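You operate a simulated robot arm through the tools that you are given. There is no shell and no other tool. Be economical: measure what you need, move in short steps, check, and stop when the job is done.

You are at the controls of a simulated two-armed robot. One attempt, no reset.

TASK
Switch the beacon and the lantern off and take the lantern's battery out.
Fine: hold each one as you work it; lantern off before its battery comes out; battery in the green crate, beacon on the steel rack. Set down upright: orange beacon.

Only the result counts: the job must be done as asked and must still hold three seconds after the hand-in. Knocking over, shifting, dropping, spilling or breaking anything else fails it.

THE ROBOT
Two 7-joint arms with two-finger parallel grippers on one trunk, on a base that drives. Base frame: it is fixed to the floor where the robot stands at the start and does not move with it; the origin is under the middle of the robot, x ahead of it, y to its left, z up; the surface under the hand at the start is at about z = 780. Readings come in mm, degrees, newtons and seconds.
The left shoulder is at the start at [70, 177, 1232], the right one opposite. With the tool pointing down near the work surface each hand reaches from about 100 to 700 mm from the robot's upright axis, wherever it stands, measured 20 degrees to its own side. Places, roughly: button of the beacon [500, 0, 800]; inside of the green crate [600, 800, 800]; red button of the lantern [500, 300, 900]; shelf of the steel rack [800, -800, 1200]. Payload 3.43 kg a hand.
Tool frame (each hand has its own): the origin (TCP) lies between the finger pads and is the grasp point; the fingertips stand 30 mm ahead of it; z points along the fingers, y is the line along which they close. Largest opening 94 mm; finger width 28, thickness 10; the body of the gripper, 50 by 96 mm, starts 55 mm behind the TCP.
Orientation is that of the tool frame in the base frame, as a unit quaternion [x, y, z, w]. With the fingers straight down and closing along the base's y, the tool's x points along the base's -x, its y along +y and its z along -z.

THE INTERFACE
- The arms move only by the tool apply_moves. It takes "left_targets", "right_targets" or both (then of equal length, played together; a hand with none holds still); each is a list of rows, each a list of 6 numbers: the shift along the tool's x, y, z in units of 400 mm (1.0 is 400 mm), then the turn, a rotation vector about the tool's x, y, z in units of 180 degrees (1.0 is 180 degrees). In form: [[tx, ty, tz, rx, ry, rz], ...]. A call has 1 to 20 rows; each row is the pose to reach, as a shift and turn from the pose commanded when the call began, along the tool's axes at that moment. "left_jaw" and "right_jaw" are, for a hand that has rows, the closure, from 0 (fully open) to 1 (shut), set as the call begins (left out, the last holds). A call with a number of a shift or a turn outside -1 to 1 is refused whole. A row lasts 0.2 s, in which the tool goes at most 50 mm and 8.6 degrees; a call with a longer step from one row to the next is refused whole, and so is a gripper value outside its range. A pose out of reach is approached as far as the arm can. The call stops where the force on the tool passes 40 N (or 10 N more than at its start, if that is more) or the arm is blocked; 0.2 s more then pass. The fingers move at their own pace (about 153 mm/s each) and stop on an object; they squeeze with about 30 N. The grip force told is the motor's: it shows also when the fingers shut on nothing. Time passes only in rows, and 0.2 s behind the last, so rows that repeat a pose let the fingers close. The reply holds the time, the measured pose of the TCP, the force on the tool along the base axes, the opening and the grip force, in the units named above and with some noise, with the torque about the TCP (base axes, N m) and any sound that the robot's microphone picked up.
- Cameras (640 x 400 px; columns grow to the right, rows downward): "scene" is now at [139.4, -18.7, 1556]; the picture's right is [-0.20, -0.98, 0.00], its down [-0.50, 0.10, -0.86] and it looks along [0.84, -0.17, -0.51] (base axes); focal length 214 px, centre (320, 200). "left" rides on the left gripper at [76, -14, -102] in its tool frame; the picture's right is [0.18, 0.98, 0.00], its down [-0.75, 0.14, -0.64] and it looks along [-0.63, 0.12, 0.77] (tool axes); focal length 243 px, centre (320, 200). "right" rides on the right gripper at [76, 14, -103] in its tool frame; the picture's right is [-0.18, 0.98, 0.00], its down [-0.75, -0.14, -0.64] and it looks along [-0.63, -0.12, 0.77] (tool axes); focal length 243 px, centre (320, 200). There is no depth. A picture from a camera that has moved, and an enlarged one, comes with that camera's place and axes in the base frame and with its lens.
- camera(camera): a new picture of that camera. The clock stands still meanwhile.
- lift_body(by): slides the trunk up (or, below 0, down) by that many mm; the arms and the scene camera ride with it, the base frame stays. It gives what a move gives, with no picture.
- drive_base(legs): drives the robot by 1 to 6 legs, each [ahead, turn to the left] in mm and degrees, along the robot's own axes; the way and the turn of a leg run together, so that a leg with both is an arc; at most 1500 mm and 180 degrees a leg. The arms and the cameras ride along, it lands a little off, and it stops where it bumps. It gives what a move gives.
- pan_tilt(pan, tilt): turns the head with the scene camera to pan (to the left, within 86 degrees either way) and tilt (down, from -29 to 69), counted from straight ahead of the robot. It gives what a move gives.
- zoom(camera, box): a new picture of the part [left, top, right, bottom] of that camera's present view, enlarged. The clock stands still meanwhile.
- finish_job(): hands the job in; it is judged then, once.

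Go step by step. Nothing tells you exact positions but the pictures and the camera data: compare them with the known pose of the tool, close in by small moves and look again before you grip or let go. The budget is 120 turns and 100 pictures, counting those below and the enlarged ones. Unless the task says otherwise, let go and move clear before handing in, and close with one line.

The tools are called after "Emit:" by a JSON object that holds its "fn" and its "kwargs". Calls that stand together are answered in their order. apply_moves: Moves the arms, as the interface text tells. Its arguments: {"type":"object","properties":{"left_targets":{"type":"array","items":{"type":"array","items":{"type":"number"}}},"left_jaw":{"type":"number"},"right_targets":{"type":"array","items":{"type":"array","items":{"type":"number"}}},"right_jaw":{"type":"number"}},"required":[]} The other tools are called the same way: lift_body (by) slides the trunk up or down; drive_base (legs) drives the base; pan_tilt (pan, tilt) turns the head that bears the scene camera; camera (camera) takes a picture; zoom (camera, box) takes an enlarged picture of a part of a camera's view; finish_job () hands the job in.

At the start:

```text
t: 0.0
left_eef_pos: [480.1, 338.3, 1445.6]
left_tool_rot: [0.0, 1.0, 0.0, 0.001]
left_contact_force: [0.2, 0.1, -0.3]
left_moment: [-0.02, 0.0, 0.05]
left_width: 94.1
left_grasp_force: 0.0
right_eef_pos: [420.8, -57.3, 1483.3]
right_tool_rot: [0.0, 1.0, -0.001, 0.001]
right_contact_force: [0.3, -0.5, 0.0]
right_moment: [-0.03, -0.02, 0.01]
right_width: 94.2
right_grasp_force: 0.0
trunk travel left (down, up): [-812.0, 28.0]
robot x, y, heading: [-1.0, -2.8, 0.1]
head pan, tilt: [-11.4, 31.0]
```

scene: 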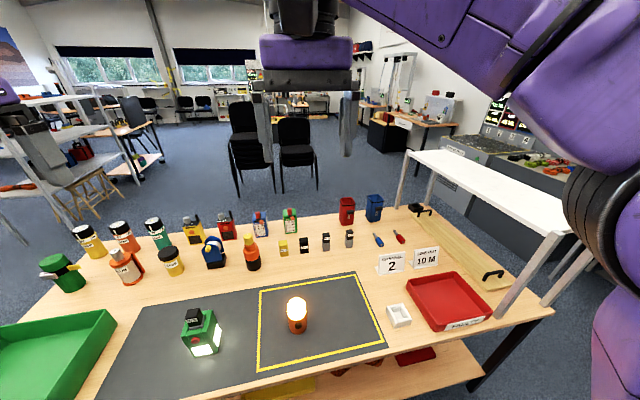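
right: 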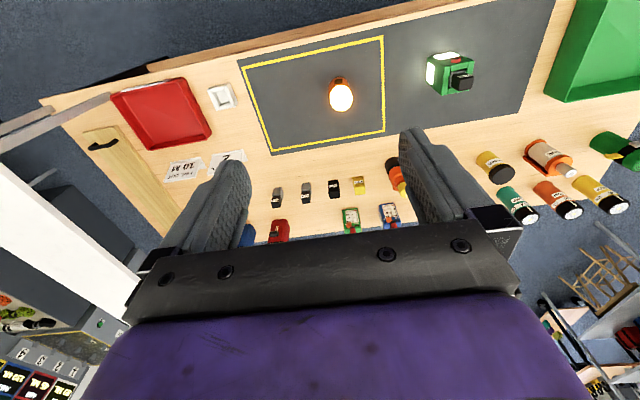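
left: 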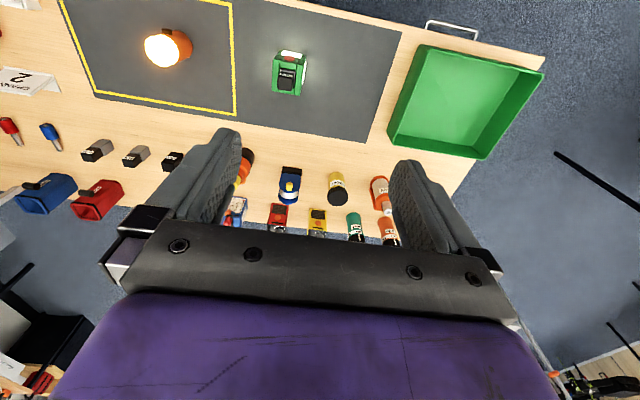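

I see the lit orange beacon in the yellow frame and the lit green lantern left of it, with the green crate further left and a white rack on the right. I'll zoom in on these first.

Emit:
{"fn": "zoom", "kwargs": {"camera": "scene", "box": [160, 270, 340, 382]}}

Emit:
{"fn": "zoom", "kwargs": {"camera": "left", "box": [120, 0, 340, 137]}}

Emit:
{"fn": "zoom", "kwargs": {"camera": "right", "box": [300, 30, 500, 155]}}

Emit:
{"fn": "pan_tilt", "kwargs": {"pan": -45, "tilt": 25}}

Emit:
{"fn": "camera", "kwargs": {"camera": "scene"}}

```text
3.56 times, centred on (250, 326) of scene
camera zoom: at [139.4, -18.7, 1556.0], right [-0.2, -0.98, 0.0], down [-0.5, 0.1, -0.86], along [0.84, -0.17, -0.51], focal length 763 px, centre (569, -248)
```

zoom: 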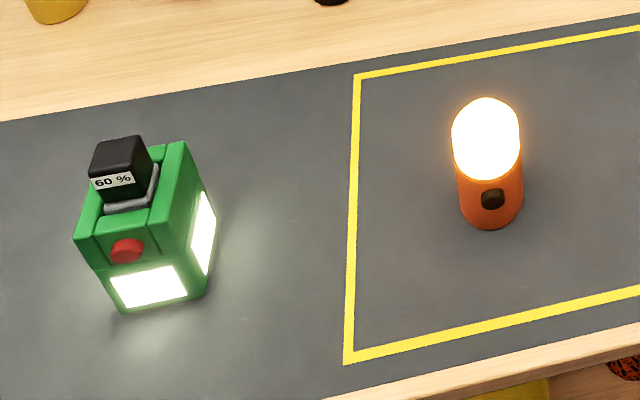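

```text
2.91 times, centred on (230, 68) of left
camera zoom: at [404.9, 322.6, 1548.4], right [-0.18, 0.98, 0.0], down [0.75, 0.14, 0.64], along [0.63, 0.12, -0.77], focal length 706 px, centre (582, 582)
```

zoom: 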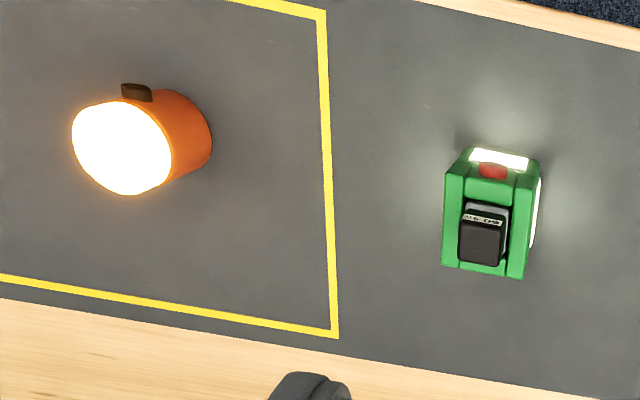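

```text
3.20 times, centred on (400, 92) of right
camera zoom: at [342.0, -44.5, 1584.6], right [0.18, 0.98, 0.0], down [0.75, -0.14, 0.64], along [0.63, -0.12, -0.77], focal length 776 px, centre (64, 544)
```

zoom: 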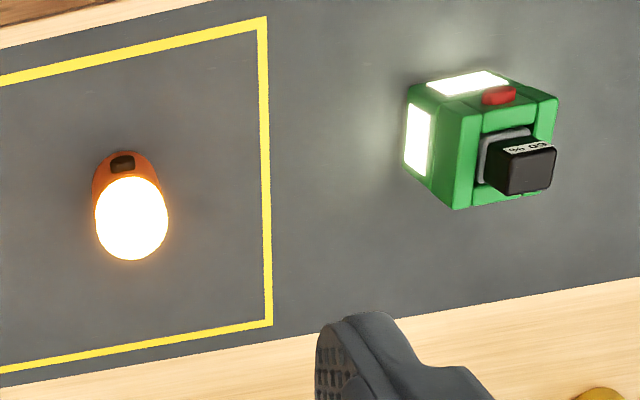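

```text
t: 1.0
left_eef_pos: [481.0, 337.3, 1446.8]
left_tool_rot: [0.0, 1.0, 0.0, 0.0]
left_contact_force: [-0.4, 0.3, 0.3]
left_moment: [-0.02, 0.0, -0.02]
left_width: 94.2
left_grasp_force: 0.0
right_eef_pos: [420.4, -58.8, 1481.7]
right_tool_rot: [-0.001, 1.0, 0.0, 0.001]
right_contact_force: [-0.5, -0.3, 0.8]
right_moment: [-0.01, 0.02, 0.0]
right_width: 93.9
right_grasp_force: 0.1
trunk travel left (down, up): [-812.0, 28.0]
robot x, y, heading: [-0.8, 2.2, -0.1]
head pan, tilt: [-45.0, 25.0]
```

```text
93 pictures are left
camera scene: at [116.3, -65.9, 1565.5], right [-0.71, -0.71, 0.0], down [-0.3, 0.3, -0.91], along [0.64, -0.64, -0.42], focal length 214 px, centre (320, 200)
```

scene: 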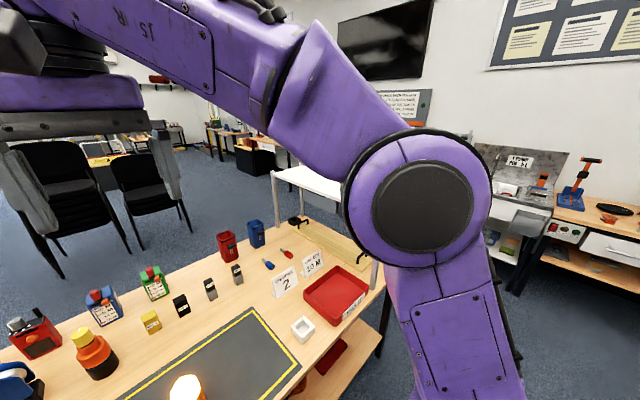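

The beacon stands at about (565,-15) with its button facing me, and the lantern at about (540,275) with its button at about z 875. I'll bring both hands down for closer views.

Emit:
{"fn": "apply_moves", "kwargs": {"right_targets": [[-0.0075, 0.008, 0.1, 0, 0, 0], [-0.015, 0.016, 0.2, 0, 0, 0], [-0.0225, 0.024, 0.3, 0, 0, 0], [-0.03, 0.032, 0.4, 0, 0, 0], [-0.0375, 0.04, 0.5, 0, 0, 0], [-0.045, 0.048, 0.6, 0, 0, 0], [-0.0525, 0.056, 0.7, 0, 0, 0], [-0.06, 0.064, 0.8, 0, 0, 0], [-0.0675, 0.072, 0.9, 0, 0, 0], [-0.075, 0.08, 1.0, 0, 0, 0]], "left_targets": [[0.0125, -0.01, 0.1, 0, 0, 0], [0.025, -0.02, 0.2, 0, 0, 0], [0.0375, -0.03, 0.3, 0, 0, 0], [0.05, -0.04, 0.4, 0, 0, 0], [0.0625, -0.05, 0.5, 0, 0, 0], [0.075, -0.06, 0.6, 0, 0, 0], [0.0875, -0.07, 0.7, 0, 0, 0], [0.1, -0.08, 0.8, 0, 0, 0], [0.1125, -0.09, 0.9, 0, 0, 0], [0.125, -0.1, 1.0, 0, 0, 0]]}}

Emit:
{"fn": "camera", "kwargs": {"camera": "left"}}

Emit:
{"fn": "camera", "kwargs": {"camera": "right"}}

Emit:
{"fn": "pan_tilt", "kwargs": {"pan": -40, "tilt": 15}}

Emit:
{"fn": "camera", "kwargs": {"camera": "scene"}}

```text
t: 3.2
left_eef_pos: [434.6, 298.1, 1045.7]
left_tool_rot: [0.0, 1.0, 0.0, 0.001]
left_contact_force: [0.3, -0.3, -0.5]
left_moment: [0.0, 0.01, 0.01]
left_width: 93.9
left_grasp_force: 0.1
right_eef_pos: [453.2, -24.3, 1079.6]
right_tool_rot: [0.0, 1.0, 0.0, 0.001]
right_contact_force: [0.2, 0.1, -0.1]
right_moment: [-0.03, 0.02, 0.02]
right_width: 94.2
right_grasp_force: 0.1
trunk travel left (down, up): [-812.0, 28.0]
robot x, y, heading: [-2.2, -4.0, -0.0]
head pan, tilt: [-45.0, 25.0]
```

```text
92 pictures are left
camera left: at [359.7, 282.6, 1146.9], right [-0.18, 0.98, 0.0], down [0.75, 0.14, 0.64], along [0.63, 0.12, -0.77], focal length 243 px, centre (320, 200)
```

left: 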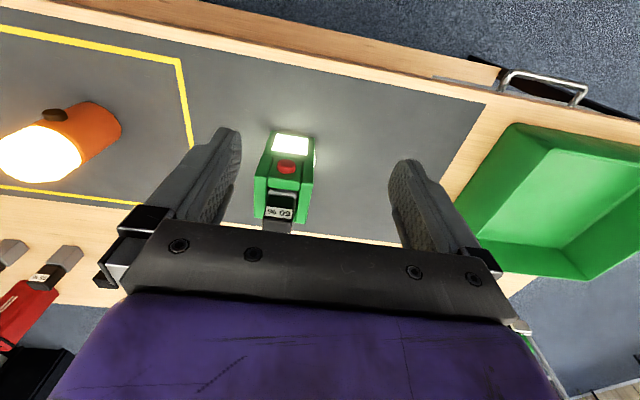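

```text
91 pictures are left
camera right: at [375.3, -9.6, 1182.1], right [0.18, 0.98, 0.0], down [0.75, -0.14, 0.64], along [0.63, -0.12, -0.77], focal length 243 px, centre (320, 200)
```

right: 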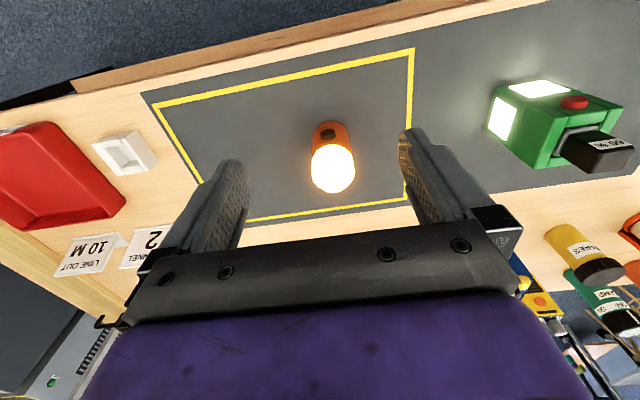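

```text
t: 3.9
left_eef_pos: [433.5, 297.3, 1046.6]
left_tool_rot: [0.0, 1.0, -0.001, 0.0]
left_contact_force: [0.1, -0.8, -0.5]
left_moment: [0.02, -0.02, 0.01]
left_width: 94.2
left_grasp_force: 0.1
right_eef_pos: [451.8, -23.5, 1080.8]
right_tool_rot: [0.001, 1.0, 0.0, 0.001]
right_contact_force: [0.3, 0.5, 0.1]
right_moment: [0.04, 0.0, 0.01]
right_width: 94.1
right_grasp_force: 0.0
trunk travel left (down, up): [-812.0, 28.0]
robot x, y, heading: [-0.0, 1.8, -0.2]
head pan, tilt: [-40.0, 15.0]
```

```text
90 pictures are left
camera scene: at [122.4, -60.8, 1581.7], right [-0.64, -0.77, 0.0], down [-0.2, 0.17, -0.97], along [0.74, -0.62, -0.26], focal length 214 px, centre (320, 200)
```

scene: 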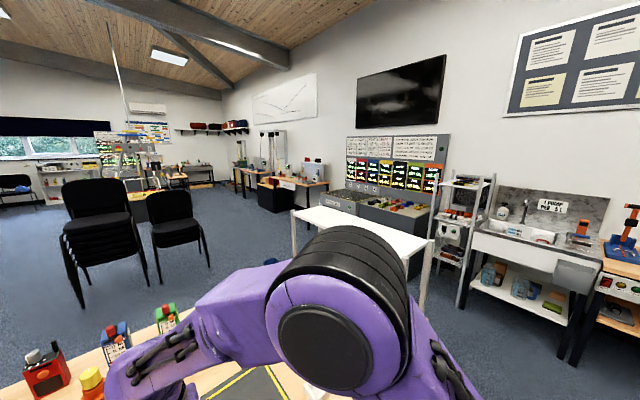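

The white-topped stand is the steel rack, with its shelf near (800,-800,1200). I'll zoom in on the beacon and the lantern for accurate fixes.

Emit:
{"fn": "zoom", "kwargs": {"camera": "right", "box": [260, 90, 420, 190]}}

Emit:
{"fn": "zoom", "kwargs": {"camera": "left", "box": [0, 80, 160, 180]}}

Emit:
{"fn": "zoom", "kwargs": {"camera": "right", "box": [470, 60, 640, 166]}}

Emit:
{"fn": "zoom", "kwargs": {"camera": "left", "box": [220, 120, 360, 230]}}

```text
4.00 times, centred on (340, 140) of right
camera zoom: at [373.8, -10.4, 1183.0], right [0.18, 0.98, 0.0], down [0.75, -0.14, 0.64], along [0.63, -0.12, -0.77], focal length 970 px, centre (240, 440)
```

zoom: 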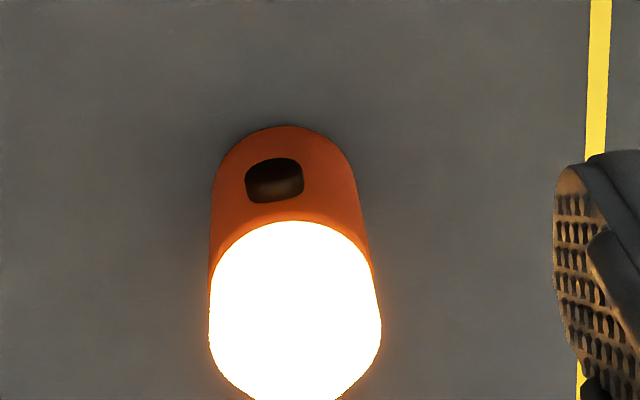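

```text
4.00 times, centred on (80, 130) of left
camera zoom: at [358.4, 281.9, 1147.6], right [-0.18, 0.98, 0.0], down [0.75, 0.14, 0.64], along [0.63, 0.12, -0.77], focal length 970 px, centre (1280, 480)
```

zoom: 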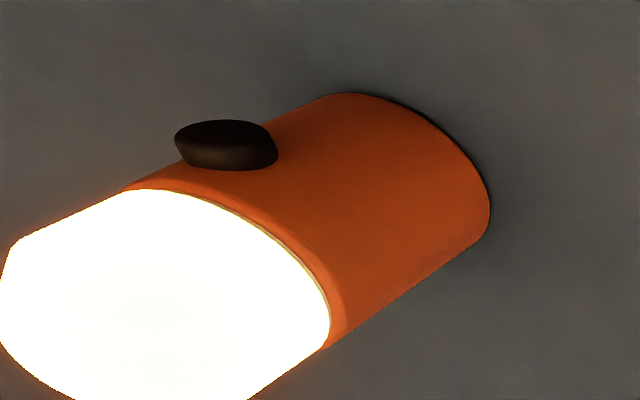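

```text
3.76 times, centred on (555, 113) of right
camera zoom: at [373.8, -10.4, 1183.0], right [0.18, 0.98, 0.0], down [0.75, -0.14, 0.64], along [0.63, -0.12, -0.77], focal length 913 px, centre (-565, 528)
```

zoom: 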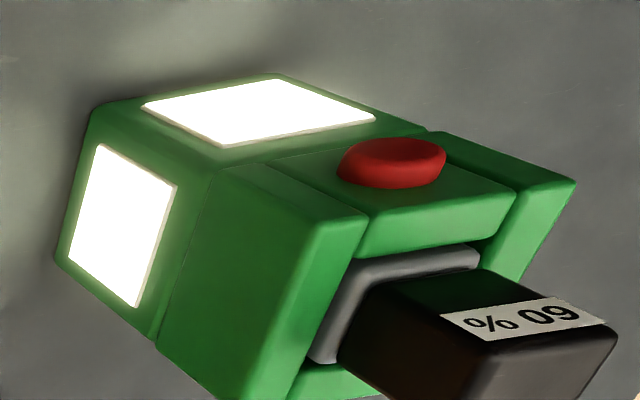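

```text
3.64 times, centred on (290, 175) of left
camera zoom: at [358.4, 281.9, 1147.6], right [-0.18, 0.98, 0.0], down [0.75, 0.14, 0.64], along [0.63, 0.12, -0.77], focal length 882 px, centre (429, 291)
```

zoom: 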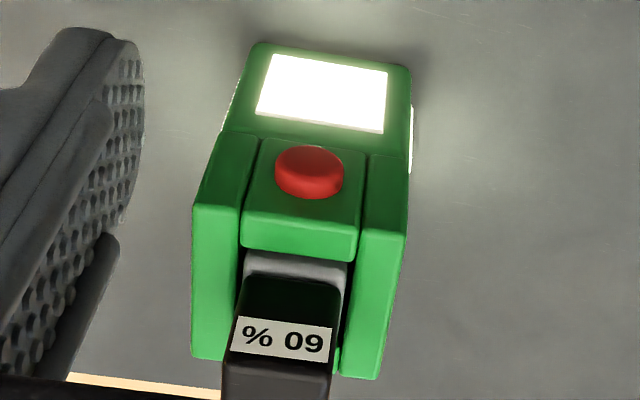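

Fixes: beacon axis at about (568,-22), radius about 31, top near z 930, button at about (536,-28,835). The right hand goes above it, then I'll check with the left camera.

Emit:
{"fn": "apply_moves", "kwargs": {"right_targets": [[-0.1, 0.002, 0, 0, 0, 0], [-0.2, 0.003, 0, 0, 0, 0], [-0.29, 0.005, 0.05, 0, 0, 0], [-0.29, 0.005, 0.15, 0, 0, 0], [-0.29, 0.005, 0.22, 0, 0, 0]], "right_jaw": 0}}

Emit:
{"fn": "zoom", "kwargs": {"camera": "left", "box": [0, 60, 240, 210]}}

Emit:
{"fn": "camera", "kwargs": {"camera": "right"}}

Emit:
{"fn": "pan_tilt", "kwargs": {"pan": 0, "tilt": 45}}

Emit:
{"fn": "camera", "kwargs": {"camera": "scene"}}

```text
t: 5.1
left_eef_pos: [435.1, 297.6, 1045.1]
left_tool_rot: [0.0, 1.0, 0.0, 0.0]
left_contact_force: [0.0, -0.2, 0.0]
left_moment: [0.0, 0.01, 0.0]
left_width: 94.0
left_grasp_force: 0.1
right_eef_pos: [567.2, -23.4, 992.0]
right_tool_rot: [0.0, 1.0, 0.0, 0.001]
right_contact_force: [0.2, 0.0, 0.3]
right_moment: [-0.01, 0.0, -0.02]
right_width: 94.1
right_grasp_force: 0.0
trunk travel left (down, up): [-812.0, 28.0]
robot x, y, heading: [-0.1, 1.6, 0.1]
head pan, tilt: [-40.0, 15.0]
```

```text
2.67 times, centred on (120, 135) of left
camera zoom: at [358.9, 281.9, 1147.3], right [-0.18, 0.98, 0.0], down [0.75, 0.14, 0.64], along [0.63, 0.12, -0.77], focal length 647 px, centre (853, 373)
```

zoom: 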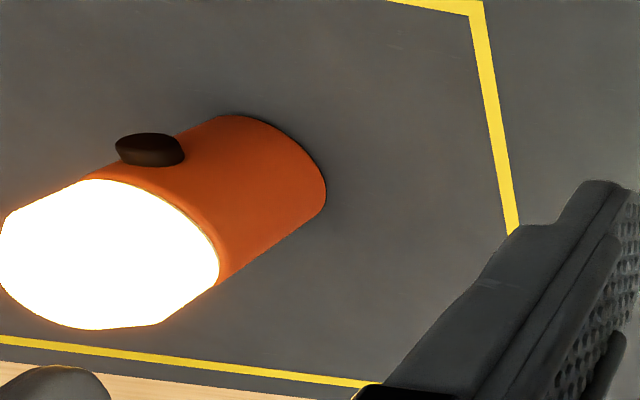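

```text
84 pictures are left
camera right: at [489.4, -9.6, 1094.9], right [0.18, 0.98, 0.0], down [0.75, -0.14, 0.64], along [0.63, -0.12, -0.77], focal length 243 px, centre (320, 200)
```

right: 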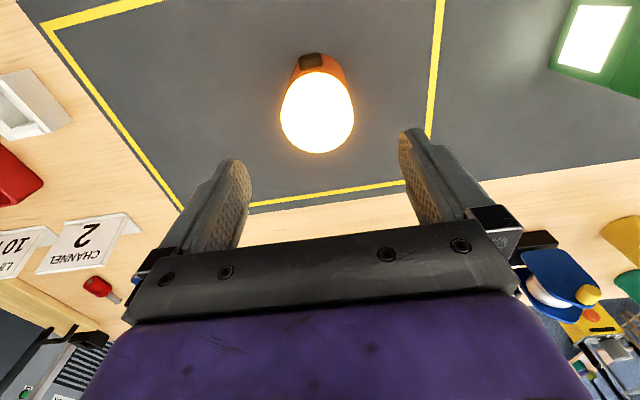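

```text
t: 6.2
left_eef_pos: [433.8, 296.7, 1044.7]
left_tool_rot: [0.001, 1.0, 0.001, 0.0]
left_contact_force: [-0.2, -0.4, 0.1]
left_moment: [-0.01, 0.03, -0.03]
left_width: 93.8
left_grasp_force: 0.1
right_eef_pos: [566.7, -23.0, 993.1]
right_tool_rot: [0.001, 1.0, 0.0, 0.0]
right_contact_force: [-1.1, -0.2, 0.7]
right_moment: [-0.01, 0.0, 0.01]
right_width: 94.2
right_grasp_force: 0.0
trunk travel left (down, up): [-812.0, 28.0]
robot x, y, heading: [-3.4, -4.8, -0.1]
head pan, tilt: [0.0, 45.0]
```

```text
83 pictures are left
camera scene: at [132.5, -0.9, 1535.0], right [0.0, -1.0, 0.0], down [-0.71, 0.0, -0.71], along [0.71, 0.0, -0.71], focal length 214 px, centre (320, 200)
```

scene: 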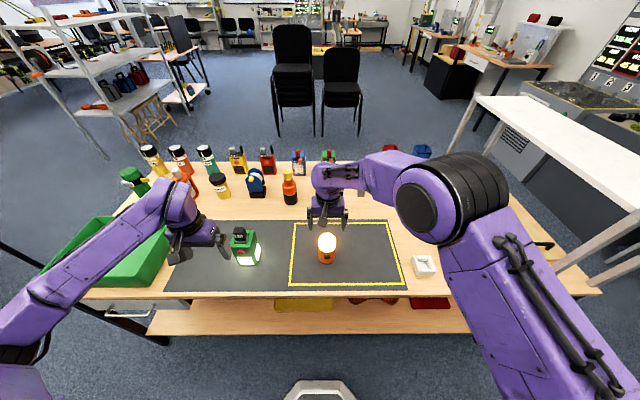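

The hand is centred over the dome to within a few mm. I'll descend to z about 887 with the jaw open, then close.

Emit:
{"fn": "apply_moves", "kwargs": {"right_targets": [[0, -0.007, 0.06, 0, 0, 0], [0, -0.007, 0.12, 0, 0, 0], [0, -0.007, 0.17, 0, 0, 0], [0, -0.007, 0.21, 0, 0, 0], [0, -0.007, 0.24, 0, 0, 0], [0, -0.007, 0.265, 0, 0, 0]]}}

Emit:
{"fn": "zoom", "kwargs": {"camera": "left", "box": [0, 60, 240, 210]}}

Emit:
{"fn": "zoom", "kwargs": {"camera": "scene", "box": [260, 150, 400, 290]}}

```text
t: 7.6
left_eef_pos: [434.2, 296.8, 1045.0]
left_tool_rot: [0.0, 1.0, 0.0, 0.0]
left_contact_force: [0.1, 0.1, -0.1]
left_moment: [0.04, -0.01, -0.02]
left_width: 94.0
left_grasp_force: 0.2
right_eef_pos: [567.0, -27.7, 890.9]
right_tool_rot: [0.0, 1.0, 0.0, 0.001]
right_contact_force: [-0.6, -0.8, -0.5]
right_moment: [0.03, 0.0, -0.04]
right_width: 94.0
right_grasp_force: 0.0
trunk travel left (down, up): [-812.0, 28.0]
robot x, y, heading: [-2.2, -0.8, 0.1]
head pan, tilt: [0.0, 45.0]
```

```text
2.67 times, centred on (120, 135) of left
camera zoom: at [358.7, 281.9, 1147.3], right [-0.18, 0.98, 0.0], down [0.75, 0.14, 0.64], along [0.63, 0.12, -0.77], focal length 647 px, centre (853, 373)
```

zoom: 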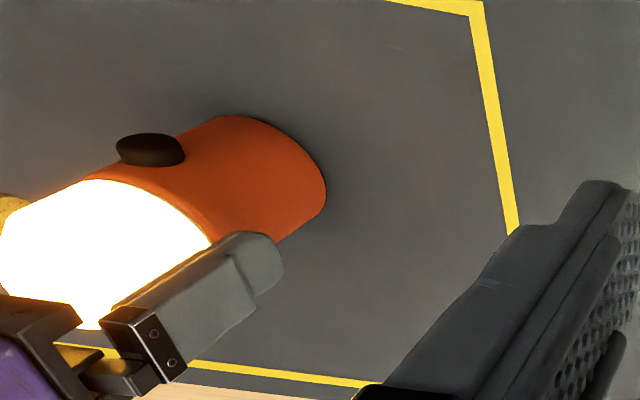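

```text
2.86 times, centred on (330, 220) of scene
camera zoom: at [132.6, -0.7, 1535.0], right [0.0, -1.0, 0.0], down [-0.71, 0.0, -0.71], along [0.71, 0.0, -0.71], focal length 613 px, centre (291, 143)
```

zoom: 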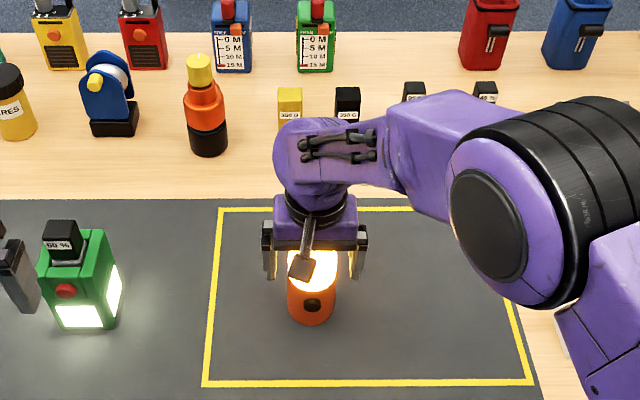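

Clear on both sides with no contact. I'll go 8 mm lower and close the right gripper.

Emit:
{"fn": "apply_moves", "kwargs": {"right_targets": [[0, 0, 0.02, 0, 0, 0], [0, 0, 0.02, 0, 0, 0]]}}

Emit:
{"fn": "apply_moves", "kwargs": {"right_targets": [[0, 0, 0, 0, 0, 0], [0, 0, 0, 0, 0, 0], [0, 0, 0, 0, 0, 0]], "right_jaw": 1}}

Emit:
{"fn": "zoom", "kwargs": {"camera": "left", "box": [0, 60, 240, 210]}}

```text
t: 8.2
left_eef_pos: [433.5, 297.2, 1045.5]
left_tool_rot: [0.0, 1.0, -0.001, 0.001]
left_contact_force: [1.3, 0.0, 0.5]
left_moment: [0.06, -0.01, 0.01]
left_width: 94.1
left_grasp_force: 0.0
right_eef_pos: [568.0, -27.4, 880.5]
right_tool_rot: [0.0, 1.0, 0.0, 0.001]
right_contact_force: [0.1, 0.1, -0.3]
right_moment: [0.01, -0.02, 0.0]
right_width: 93.9
right_grasp_force: 0.0
trunk travel left (down, up): [-812.0, 28.0]
robot x, y, heading: [3.2, -0.4, -0.1]
head pan, tilt: [0.0, 45.0]
```

```text
t: 9.0
left_eef_pos: [433.3, 297.2, 1045.6]
left_tool_rot: [0.001, 1.0, 0.0, 0.0]
left_contact_force: [0.0, -0.7, -0.5]
left_moment: [0.01, -0.01, 0.0]
left_width: 93.7
left_grasp_force: 0.0
right_eef_pos: [567.5, -26.9, 882.2]
right_tool_rot: [0.0, 1.0, 0.0, 0.0]
right_contact_force: [0.1, 1.8, 1.1]
right_moment: [-0.04, -0.03, 0.03]
right_width: 64.2
right_grasp_force: 30.0
trunk travel left (down, up): [-812.0, 28.0]
robot x, y, heading: [4.7, 0.2, 0.0]
head pan, tilt: [0.0, 45.0]
```

```text
2.67 times, centred on (120, 135) of left
camera zoom: at [358.5, 282.0, 1147.4], right [-0.18, 0.98, 0.0], down [0.75, 0.14, 0.64], along [0.63, 0.12, -0.77], focal length 647 px, centre (853, 373)
```

zoom: 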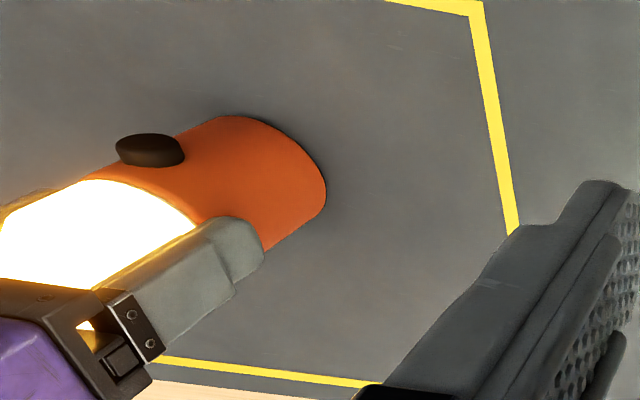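

The beacon is gripped at 64 mm. The left hand now closes its fingers, pitches to point forward and comes round to the front.

Emit:
{"fn": "apply_moves", "kwargs": {"left_targets": [[0.012, -0.035, 0.034, 0, -0.0436, 0], [0.024, -0.07, 0.068, 0, -0.0873, 0], [0.036, -0.105, 0.102, 0, -0.131, 0], [0.048, -0.14, 0.136, 0, -0.1746, 0], [0.06, -0.175, 0.17, 0, -0.2183, 0], [0.072, -0.21, 0.204, 0, -0.262, 0], [0.085, -0.2425, 0.2375, 0, -0.3056, 0]], "left_jaw": 1}}

Emit:
{"fn": "camera", "kwargs": {"camera": "scene"}}

Emit:
{"fn": "camera", "kwargs": {"camera": "left"}}

```text
t: 10.8
left_eef_pos: [401.3, 116.2, 971.9]
left_tool_rot: [0.005, 0.902, 0.031, 0.43]
left_contact_force: [-0.1, -0.2, -0.2]
left_moment: [-0.02, 0.02, 0.0]
left_width: 0.0
left_grasp_force: 30.4
left hand out of reach, approached as far as the arm can: row 1, 2, 3, 4, 5, 6, 7
right_eef_pos: [567.6, -27.2, 882.5]
right_tool_rot: [0.001, 1.0, -0.001, 0.002]
right_contact_force: [1.1, 0.6, 0.0]
right_moment: [-0.05, 0.04, 0.01]
right_width: 63.5
right_grasp_force: 29.8
trunk travel left (down, up): [-812.0, 28.0]
robot x, y, heading: [-1.0, 2.9, 0.1]
head pan, tilt: [0.0, 45.0]
stopped in row 7 (left hand): the arm was blocked; the commanded pose is now the measured one
```

```text
79 pictures are left
camera scene: at [133.2, 0.6, 1535.0], right [0.0, -1.0, 0.0], down [-0.71, 0.0, -0.71], along [0.71, 0.0, -0.71], focal length 214 px, centre (320, 200)
```

scene: 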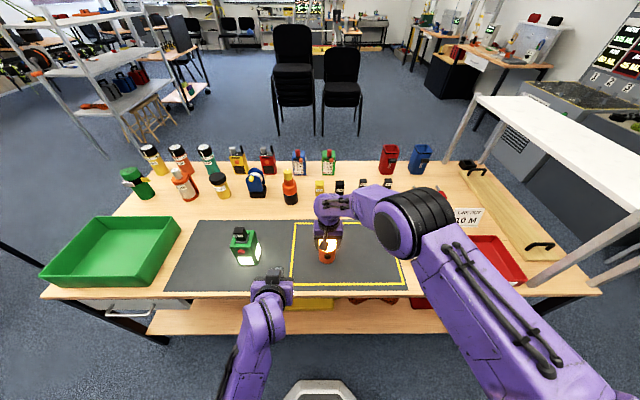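

```text
78 pictures are left
camera left: at [275.4, 98.6, 975.4], right [-0.13, 0.99, -0.08], down [-0.03, 0.08, 1.0], along [0.99, 0.13, 0.02], focal length 243 px, centre (320, 200)
```

left: 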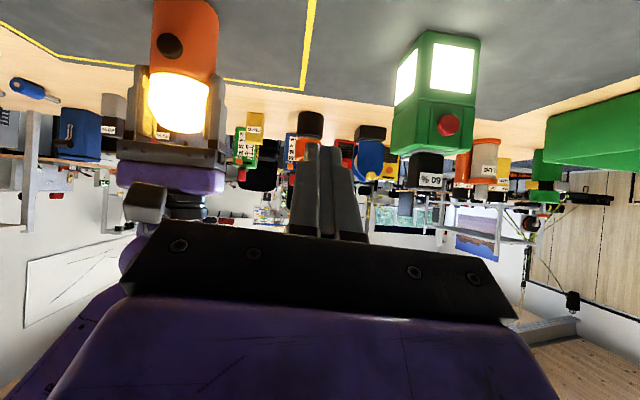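

The left arm pitched to about 51° but met a joint limit and drifted. I'll continue from here towards the front of the beacon.

Emit:
{"fn": "apply_moves", "kwargs": {"left_targets": [[0.032, -0.06, 0.047, 0, 0, 0], [0.064, -0.12, 0.094, 0, 0, 0], [0.096, -0.18, 0.14, 0, 0, 0], [0.128, -0.24, 0.187, 0, 0, 0], [0.16, -0.3, 0.234, 0, 0, 0], [0.193, -0.36, 0.28, 0, 0, 0]]}}

Emit:
{"fn": "camera", "kwargs": {"camera": "left"}}

```text
t: 11.4
left_eef_pos: [385.3, 87.7, 918.8]
left_tool_rot: [0.115, 0.886, 0.093, 0.44]
left_contact_force: [-0.1, 0.1, 0.4]
left_moment: [-0.02, -0.01, -0.02]
left_width: 0.2
left_grasp_force: 29.7
left hand out of reach, approached as far as the arm can: row 1, 2
right_eef_pos: [568.3, -25.8, 881.0]
right_tool_rot: [0.0, 1.0, 0.001, -0.001]
right_contact_force: [-2.8, 0.5, 4.5]
right_moment: [-0.16, 0.09, -0.05]
right_width: 63.8
right_grasp_force: 30.0
trunk travel left (down, up): [-812.0, 28.0]
robot x, y, heading: [-2.1, -2.6, -0.2]
head pan, tilt: [0.0, 45.0]
stopped in row 2 (left hand): the arm was blocked; the commanded pose is now the measured one
```

```text
77 pictures are left
camera left: at [258.4, 88.0, 917.8], right [0.01, 0.99, 0.12], down [-0.05, -0.12, 0.99], along [1.0, -0.02, 0.05], focal length 243 px, centre (320, 200)
```

left: 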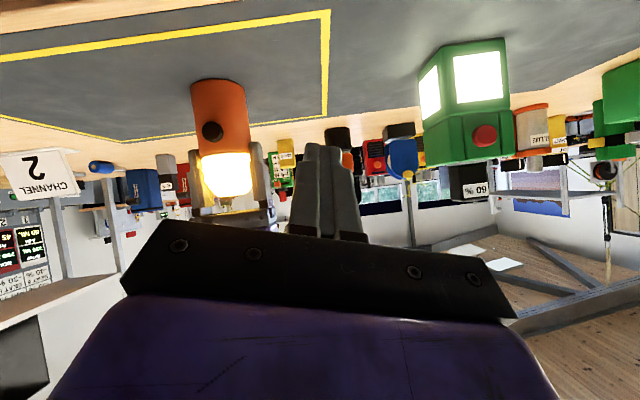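

The left arm can't point forward this close to the body. I'll reorient it to point right and down (toward -y) from the left side and press the button with the side of the closed fingers.

Emit:
{"fn": "apply_moves", "kwargs": {"left_targets": [[-0.012, 0.03, 0.005, 0.0335, 0.0207, -0.0205], [-0.024, 0.06, 0.01, 0.067, 0.0415, -0.041], [-0.036, 0.09, 0.0155, 0.1, 0.062, -0.0614], [-0.048, 0.12, 0.021, 0.134, 0.083, -0.082], [-0.06, 0.149, 0.026, 0.167, 0.1036, -0.102], [-0.0715, 0.179, 0.031, 0.2, 0.124, -0.123], [-0.083, 0.209, 0.036, 0.234, 0.145, -0.143], [-0.095, 0.2385, 0.0415, 0.268, 0.166, -0.164], [-0.107, 0.268, 0.047, 0.301, 0.1865, -0.184], [-0.119, 0.298, 0.052, 0.3345, 0.207, -0.2045], [-0.131, 0.328, 0.057, 0.368, 0.228, -0.225]]}}

Emit:
{"fn": "camera", "kwargs": {"camera": "left"}}

Emit:
{"fn": "camera", "kwargs": {"camera": "scene"}}

```text
t: 13.8
left_eef_pos: [355.4, -37.3, 1007.4]
left_tool_rot: [0.065, 0.929, -0.333, 0.15]
left_contact_force: [0.0, 0.1, 0.5]
left_moment: [0.02, 0.02, 0.01]
left_width: 0.1
left_grasp_force: 30.1
left hand out of reach, approached as far as the arm can: row 1, 2, 3, 4, 5, 6, 7, 8, 9, 10, 11
right_eef_pos: [567.7, -26.4, 881.1]
right_tool_rot: [0.001, 1.0, 0.0, 0.001]
right_contact_force: [0.1, -0.1, 0.3]
right_moment: [0.01, -0.05, -0.02]
right_width: 63.9
right_grasp_force: 29.6
trunk travel left (down, up): [-812.0, 28.0]
robot x, y, heading: [-1.6, 0.3, 0.0]
head pan, tilt: [0.0, 45.0]
```

```text
76 pictures are left
camera left: at [256.0, 16.4, 1066.5], right [0.04, 0.76, -0.65], down [0.59, 0.5, 0.63], along [0.81, -0.41, -0.43], focal length 243 px, centre (320, 200)
```

left: 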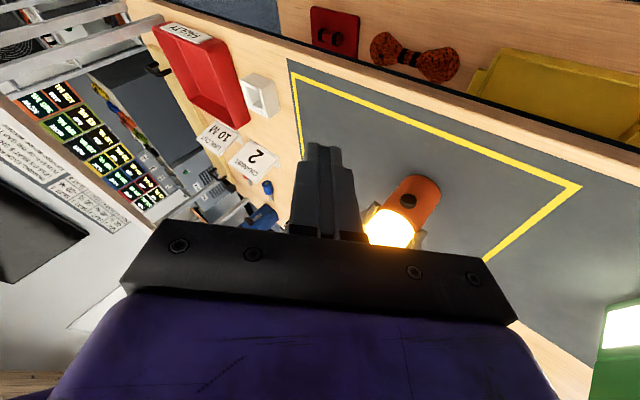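

```text
75 pictures are left
camera scene: at [132.6, -0.2, 1535.0], right [0.0, -1.0, 0.0], down [-0.71, 0.0, -0.71], along [0.71, 0.0, -0.71], focal length 214 px, centre (320, 200)
```

scene: 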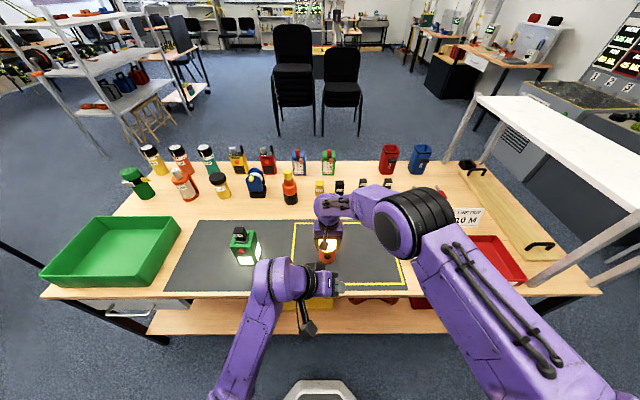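

The arm lags behind its commanded pose. I'll hold the command a few rows to see whether it converges.

Emit:
{"fn": "apply_moves", "kwargs": {"left_targets": [[0, 0, 0, 0, 0, 0], [0, 0, 0, 0, 0, 0], [0, 0, 0, 0, 0, 0], [0, 0, 0, 0, 0, 0], [0, 0, 0, 0, 0, 0], [0, 0, 0, 0, 0, 0], [0, 0, 0, 0, 0, 0], [0, 0, 0, 0, 0, 0]]}}

```text
t: 15.6
left_eef_pos: [354.7, -37.8, 1006.6]
left_tool_rot: [0.063, 0.929, -0.332, 0.152]
left_contact_force: [0.4, 0.4, 1.0]
left_moment: [0.01, 0.01, 0.01]
left_width: 0.0
left_grasp_force: 30.1
right_eef_pos: [567.3, -26.2, 881.1]
right_tool_rot: [0.001, 1.0, 0.0, 0.001]
right_contact_force: [0.1, 0.3, 1.1]
right_moment: [-0.05, -0.02, 0.06]
right_width: 63.8
right_grasp_force: 29.8
trunk travel left (down, up): [-812.0, 28.0]
robot x, y, heading: [2.9, 5.0, 0.2]
head pan, tilt: [0.0, 45.0]
```

It settled there. I'll move left and forward, keeping this orientation, away from the limit.

Emit:
{"fn": "apply_moves", "kwargs": {"left_targets": [[-0.038, 0.084, -0.047, 0, 0, 0], [-0.075, 0.168, -0.094, 0, 0, 0], [-0.113, 0.252, -0.141, 0, 0, 0], [-0.15, 0.336, -0.188, 0, 0, 0], [-0.188, 0.42, -0.235, 0, 0, 0]]}}

```text
t: 16.8
left_eef_pos: [342.4, -26.6, 1020.5]
left_tool_rot: [0.064, 0.93, -0.33, 0.152]
left_contact_force: [-0.7, 0.0, 0.2]
left_moment: [-0.01, -0.02, 0.02]
left_width: 0.0
left_grasp_force: 29.5
left hand out of reach, approached as far as the arm can: row 1, 2, 3, 4, 5
right_eef_pos: [566.9, -27.0, 881.7]
right_tool_rot: [0.0, 1.0, 0.0, 0.002]
right_contact_force: [0.1, 0.1, 0.7]
right_moment: [-0.06, 0.04, -0.02]
right_width: 63.8
right_grasp_force: 30.0
trunk travel left (down, up): [-812.0, 28.0]
robot x, y, heading: [0.9, 1.5, -0.2]
head pan, tilt: [0.0, 45.0]
```

Stuck at a joint limit with this tilt. I'll turn the left hand back to straight down first.

Emit:
{"fn": "apply_moves", "kwargs": {"left_targets": [[0, 0, 0, -0.036, 0.0165, -0.007], [0, 0, 0, -0.072, 0.033, -0.014], [0, 0, 0, -0.108, 0.0495, -0.021], [0, 0, 0, -0.143, 0.066, -0.028], [0, 0, 0, -0.18, 0.0825, -0.035], [0, 0, 0, -0.215, 0.099, -0.0417], [0, 0, 0, -0.215, 0.099, -0.0417]]}}

```text
t: 18.4
left_eef_pos: [402.1, -30.4, 963.3]
left_tool_rot: [0.001, 1.0, -0.003, 0.001]
left_contact_force: [0.7, 1.0, -0.4]
left_moment: [0.0, -0.01, 0.01]
left_width: 0.0
left_grasp_force: 30.3
left hand out of reach, approached as far as the arm can: row 4, 5, 6, 7
right_eef_pos: [567.7, -25.7, 881.2]
right_tool_rot: [0.0, 1.0, 0.0, 0.001]
right_contact_force: [0.2, -0.7, 0.5]
right_moment: [-0.11, 0.08, 0.01]
right_width: 63.8
right_grasp_force: 29.6
trunk travel left (down, up): [-812.0, 28.0]
robot x, y, heading: [0.3, 0.8, 0.0]
head pan, tilt: [0.0, 45.0]
```

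Back to straight down. I'll return to an open area at the left.

Emit:
{"fn": "apply_moves", "kwargs": {"left_targets": [[-0.015, 0.1, -0.01, 0, 0, 0], [-0.03, 0.2, -0.02, 0, 0, 0], [-0.045, 0.3, -0.035, 0, 0, 0], [-0.06, 0.4, -0.05, 0, 0, 0], [-0.07, 0.5, -0.07, 0, 0, 0], [-0.08, 0.6, -0.09, 0, 0, 0], [-0.08, 0.68, -0.1, 0, 0, 0]]}}

Emit:
{"fn": "camera", "kwargs": {"camera": "scene"}}

```text
t: 20.0
left_eef_pos: [437.2, 245.2, 1006.1]
left_tool_rot: [0.0, 1.0, -0.003, 0.0]
left_contact_force: [0.3, 0.4, -0.1]
left_moment: [0.03, 0.0, -0.02]
left_width: 0.1
left_grasp_force: 29.6
right_eef_pos: [567.1, -25.0, 880.9]
right_tool_rot: [0.0, 1.0, 0.0, 0.001]
right_contact_force: [-0.4, 1.0, 0.3]
right_moment: [0.1, 0.06, -0.01]
right_width: 63.9
right_grasp_force: 29.6
trunk travel left (down, up): [-812.0, 28.0]
robot x, y, heading: [0.4, 0.5, 0.1]
head pan, tilt: [0.0, 45.0]
```

```text
74 pictures are left
camera scene: at [131.9, 0.4, 1534.9], right [0.0, -1.0, 0.0], down [-0.71, 0.0, -0.71], along [0.71, 0.0, -0.71], focal length 214 px, centre (320, 200)
```

scene: 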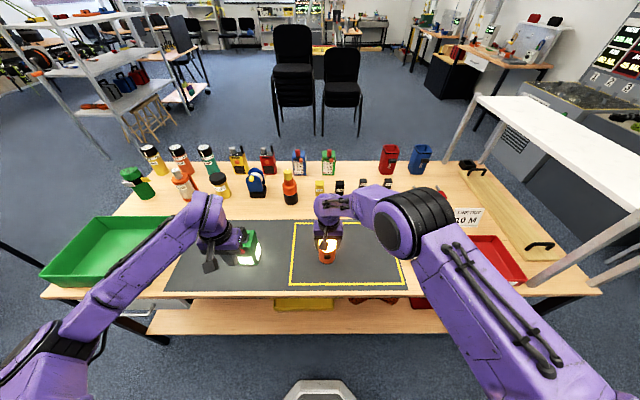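

Good, a normal configuration again. I'll tilt 45° about the tool x here, so the fingers point right and down.

Emit:
{"fn": "apply_moves", "kwargs": {"left_targets": [[-0.01, 0, 0, 0.042, 0, 0], [-0.02, 0, 0, 0.084, 0, 0], [-0.03, 0, 0, 0.126, 0, 0], [-0.04, 0, 0, 0.168, 0, 0], [-0.05, 0, 0, 0.21, 0, 0], [-0.06, 0, 0, 0.25, 0, 0], [-0.06, 0, 0, 0.25, 0, 0]]}}

```text
t: 21.6
left_eef_pos: [463.4, 228.9, 1005.4]
left_tool_rot: [0.041, 0.922, -0.386, -0.009]
left_contact_force: [-0.1, 0.4, -0.4]
left_moment: [0.04, 0.0, -0.02]
left_width: 0.2
left_grasp_force: 30.3
left hand out of reach, approached as far as the arm can: row 1, 2, 3, 4, 5, 6, 7
right_eef_pos: [569.0, -27.8, 882.3]
right_tool_rot: [0.0, 1.0, 0.001, 0.001]
right_contact_force: [1.0, 0.1, 0.5]
right_moment: [0.01, -0.05, -0.03]
right_width: 63.7
right_grasp_force: 30.9
trunk travel left (down, up): [-812.0, 28.0]
robot x, y, heading: [0.2, 1.2, 0.1]
head pan, tilt: [0.0, 45.0]
```

It tilted to 45° with only a small drift. Now I'll move along the fingers toward the front of the beacon.

Emit:
{"fn": "apply_moves", "kwargs": {"left_targets": [[-0.015, -0.021, 0.0965, 0, 0, 0], [-0.03, -0.042, 0.193, 0, 0, 0], [-0.044, -0.063, 0.29, 0, 0, 0], [-0.06, -0.084, 0.386, 0, 0, 0], [-0.074, -0.105, 0.4825, 0, 0, 0]]}}

Emit:
{"fn": "camera", "kwargs": {"camera": "left"}}

```text
t: 22.8
left_eef_pos: [489.9, 76.9, 898.2]
left_tool_rot: [0.0, 0.924, -0.383, -0.001]
left_contact_force: [-0.7, -0.2, -0.2]
left_moment: [-0.03, -0.01, -0.02]
left_width: 0.0
left_grasp_force: 29.9
left hand out of reach, approached as far as the arm can: row 1
right_eef_pos: [568.7, -28.6, 880.2]
right_tool_rot: [0.0, 1.0, 0.0, 0.0]
right_contact_force: [0.2, -1.4, 1.4]
right_moment: [-0.19, -0.02, 0.04]
right_width: 63.6
right_grasp_force: 30.5
trunk travel left (down, up): [-812.0, 28.0]
robot x, y, heading: [1.0, -0.7, 0.1]
head pan, tilt: [0.0, 45.0]
```

```text
73 pictures are left
camera left: at [414.5, 138.6, 979.7], right [-0.18, 0.69, -0.7], down [0.75, 0.55, 0.35], along [0.63, -0.46, -0.63], focal length 243 px, centre (320, 200)
```

left: 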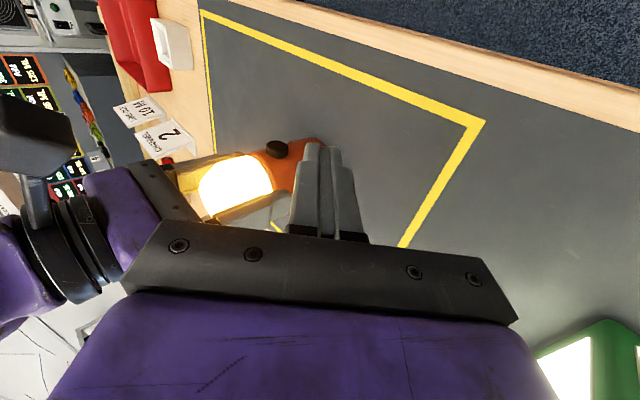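

Now exactly at a 45° tilt at (490,77,898). I'll advance until the fingers are in front of the button, leaving a gap in x.

Emit:
{"fn": "apply_moves", "kwargs": {"left_targets": [[0.01, -0.025, 0.09, 0, 0, 0], [0.01, -0.05, 0.18, 0, 0, 0], [0.01, -0.074, 0.272, 0, 0, 0]]}}

Emit:
{"fn": "camera", "kwargs": {"camera": "left"}}

Emit:
{"fn": "zoom", "kwargs": {"camera": "right", "box": [220, 0, 420, 125]}}

```text
t: 23.6
left_eef_pos: [482.8, -24.7, 844.5]
left_tool_rot: [0.0, 0.923, -0.385, 0.0]
left_contact_force: [-0.2, -0.2, 0.4]
left_moment: [0.03, -0.02, -0.01]
left_width: 0.0
left_grasp_force: 29.7
right_eef_pos: [567.4, -26.0, 881.6]
right_tool_rot: [0.0, 1.0, 0.001, 0.001]
right_contact_force: [0.9, 0.4, -0.2]
right_moment: [0.02, -0.01, -0.01]
right_width: 63.7
right_grasp_force: 30.2
trunk travel left (down, up): [-812.0, 28.0]
robot x, y, heading: [-1.2, -1.4, 0.1]
head pan, tilt: [0.0, 45.0]
```

```text
72 pictures are left
camera left: at [407.8, 37.0, 925.3], right [-0.18, 0.69, -0.7], down [0.75, 0.55, 0.35], along [0.63, -0.46, -0.62], focal length 243 px, centre (320, 200)
```

left: 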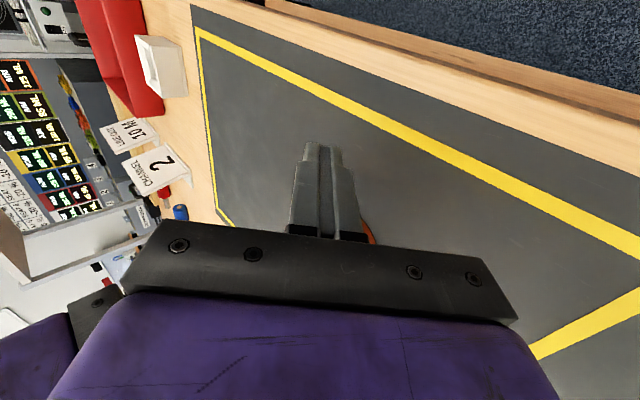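

```text
3.20 times, centred on (320, 62) of right
camera zoom: at [489.8, -13.8, 983.8], right [0.18, 0.98, 0.0], down [0.75, -0.14, 0.64], along [0.63, -0.12, -0.77], focal length 776 px, centre (320, 640)
```

zoom: 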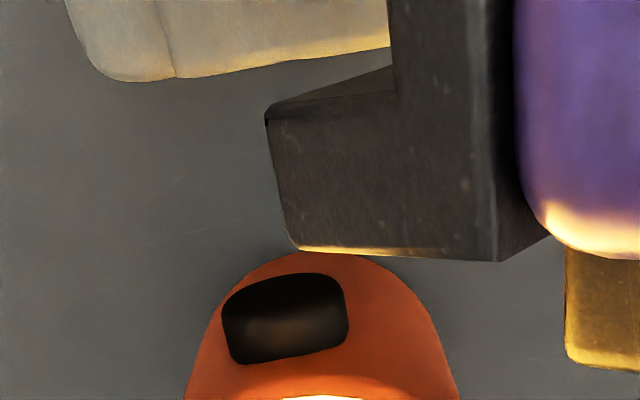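

The right camera shows the fingers level with the button, but the left gripper body would reach the dome first. I'll retract slightly and yaw 12° so the fingertips lead.

Emit:
{"fn": "apply_moves", "kwargs": {"left_targets": [[0.01, 0.005, -0.013, 0, -0.0235, -0.0235], [0.01, 0.0097, -0.0256, 0, -0.047, -0.047], [0.01, 0.0097, -0.0256, 0, -0.047, -0.047]]}}

Emit:
{"fn": "zoom", "kwargs": {"camera": "right", "box": [220, 0, 420, 125]}}

```text
t: 24.4
left_eef_pos: [495.3, 16.9, 814.7]
left_tool_rot: [-0.085, 0.914, -0.396, 0.037]
left_contact_force: [-0.3, 0.7, 0.6]
left_moment: [0.03, 0.04, 0.0]
left_width: 0.0
left_grasp_force: 30.3
left hand out of reach, approached as far as the arm can: row 1, 2, 3
right_eef_pos: [567.1, -26.9, 880.9]
right_tool_rot: [0.0, 1.0, 0.001, 0.001]
right_contact_force: [0.0, 0.2, 0.7]
right_moment: [0.01, 0.02, -0.02]
right_width: 63.6
right_grasp_force: 30.0
trunk travel left (down, up): [-812.0, 28.0]
robot x, y, heading: [1.5, 0.8, 0.1]
head pan, tilt: [0.0, 45.0]
```

```text
3.20 times, centred on (320, 62) of right
camera zoom: at [489.5, -13.3, 983.7], right [0.18, 0.98, 0.0], down [0.75, -0.14, 0.64], along [0.63, -0.12, -0.77], focal length 776 px, centre (320, 640)
```

zoom: 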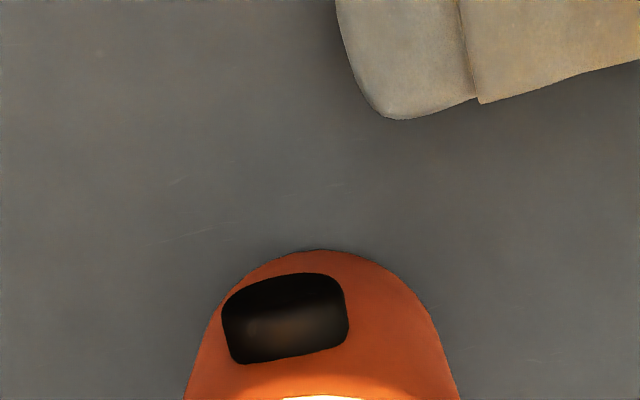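

The yaw is not reachable there. A flatter tilt of 60° with no yaw should give the body the clearance instead, so I'll back out and up and try it.

Emit:
{"fn": "apply_moves", "kwargs": {"left_targets": [[0.0085, -0.014, -0.044, 0.0, 0.0, 0.0], [0.017, -0.028, -0.088, 0.024, 0.016, 0.012], [0.0255, -0.043, -0.133, 0.048, 0.032, 0.023], [0.034, -0.057, -0.177, 0.073, 0.0477, 0.035], [0.034, -0.057, -0.177, 0.073, 0.0477, 0.035]]}}

```text
t: 25.6
left_eef_pos: [478.9, 45.4, 882.3]
left_tool_rot: [-0.01, 0.873, -0.488, 0.001]
left_contact_force: [-0.2, -0.5, -0.1]
left_moment: [-0.01, 0.02, 0.0]
left_width: 0.0
left_grasp_force: 29.1
left hand out of reach, approached as far as the arm can: row 1
right_eef_pos: [567.9, -26.5, 882.3]
right_tool_rot: [0.0, 1.0, 0.001, 0.001]
right_contact_force: [0.1, 0.3, -0.4]
right_moment: [0.06, 0.04, -0.01]
right_width: 63.7
right_grasp_force: 30.5
trunk travel left (down, up): [-812.0, 28.0]
robot x, y, heading: [0.5, -0.1, 0.0]
head pan, tilt: [0.0, 45.0]
```

The 58° tilt is reached. I'll move down along the fingers so the tips come in front of the button.

Emit:
{"fn": "apply_moves", "kwargs": {"left_targets": [[-0.003, 0.0, 0.06, 0, 0, 0], [-0.006, 0.001, 0.12, 0, 0, 0], [-0.0075, 0.002, 0.1715, 0, 0, 0]]}}

Emit:
{"fn": "zoom", "kwargs": {"camera": "right", "box": [220, 0, 420, 125]}}

Emit:
{"fn": "zoom", "kwargs": {"camera": "scene", "box": [260, 190, 400, 290]}}

```text
t: 26.4
left_eef_pos: [483.7, -9.3, 844.6]
left_tool_rot: [-0.012, 0.873, -0.488, 0.003]
left_contact_force: [-0.7, -0.3, 0.8]
left_moment: [-0.02, 0.01, 0.01]
left_width: 0.0
left_grasp_force: 30.0
right_eef_pos: [568.1, -26.0, 881.7]
right_tool_rot: [0.0, 1.0, 0.001, 0.001]
right_contact_force: [0.5, 1.3, 0.4]
right_moment: [-0.02, 0.04, 0.01]
right_width: 63.6
right_grasp_force: 29.7
trunk travel left (down, up): [-812.0, 28.0]
robot x, y, heading: [-0.2, -0.1, 0.1]
head pan, tilt: [0.0, 45.0]
```

```text
3.20 times, centred on (320, 62) of right
camera zoom: at [489.7, -13.4, 983.7], right [0.18, 0.98, 0.0], down [0.75, -0.14, 0.64], along [0.63, -0.12, -0.77], focal length 776 px, centre (320, 640)
```

zoom: 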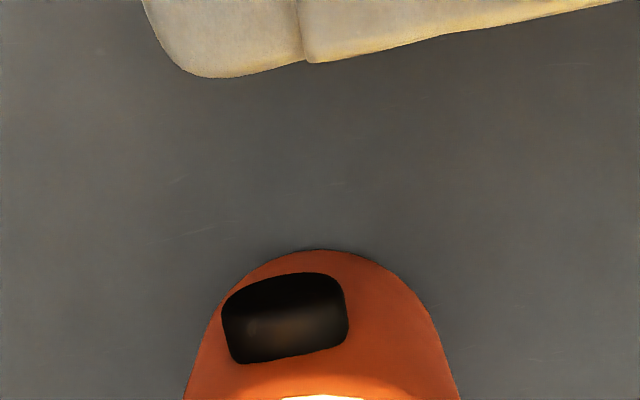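

```text
4.00 times, centred on (330, 240) of scene
camera zoom: at [132.5, -1.4, 1535.0], right [0.0, -1.0, 0.0], down [-0.71, 0.0, -0.71], along [0.71, 0.0, -0.71], focal length 858 px, centre (280, 40)
```

zoom: 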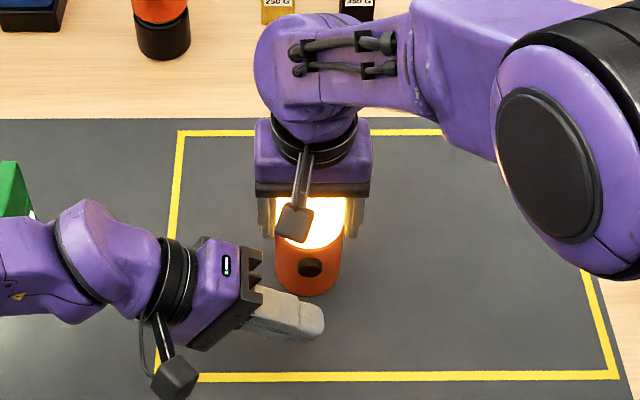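

The fingertips are level with the button with about 28 mm of gap. I'll advance in +x gently.

Emit:
{"fn": "apply_moves", "kwargs": {"left_targets": [[-0.03, 0, 0, 0, 0, 0], [-0.05, 0, 0, 0, 0, 0], [-0.06, 0, 0, 0, 0, 0], [-0.065, 0, 0, 0, 0, 0]]}}

Emit:
{"fn": "zoom", "kwargs": {"camera": "right", "box": [220, 0, 420, 125]}}

```text
t: 27.4
left_eef_pos: [509.2, -7.7, 844.6]
left_tool_rot: [-0.012, 0.873, -0.488, 0.003]
left_contact_force: [-0.8, -0.8, -0.3]
left_moment: [-0.03, 0.0, 0.03]
left_width: 0.0
left_grasp_force: 30.1
right_eef_pos: [568.2, -28.1, 880.8]
right_tool_rot: [0.0, 1.0, -0.001, 0.001]
right_contact_force: [-1.0, 0.3, -0.4]
right_moment: [-0.04, 0.06, 0.03]
right_width: 63.7
right_grasp_force: 29.7
trunk travel left (down, up): [-812.0, 28.0]
robot x, y, heading: [-0.6, -0.6, -0.0]
head pan, tilt: [0.0, 45.0]
```

```text
3.20 times, centred on (320, 62) of right
camera zoom: at [489.6, -13.2, 983.7], right [0.18, 0.98, 0.0], down [0.75, -0.14, 0.64], along [0.63, -0.12, -0.77], focal length 776 px, centre (320, 640)
```

zoom: 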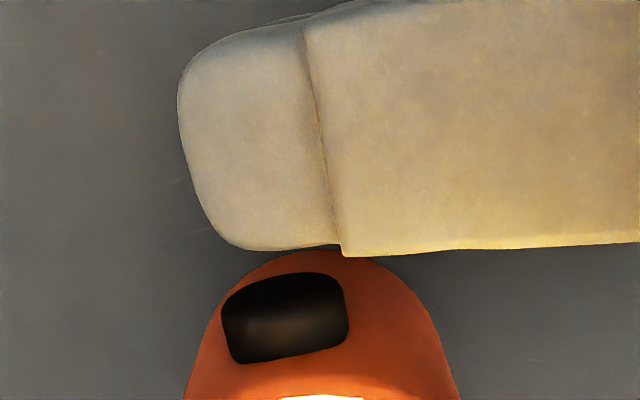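

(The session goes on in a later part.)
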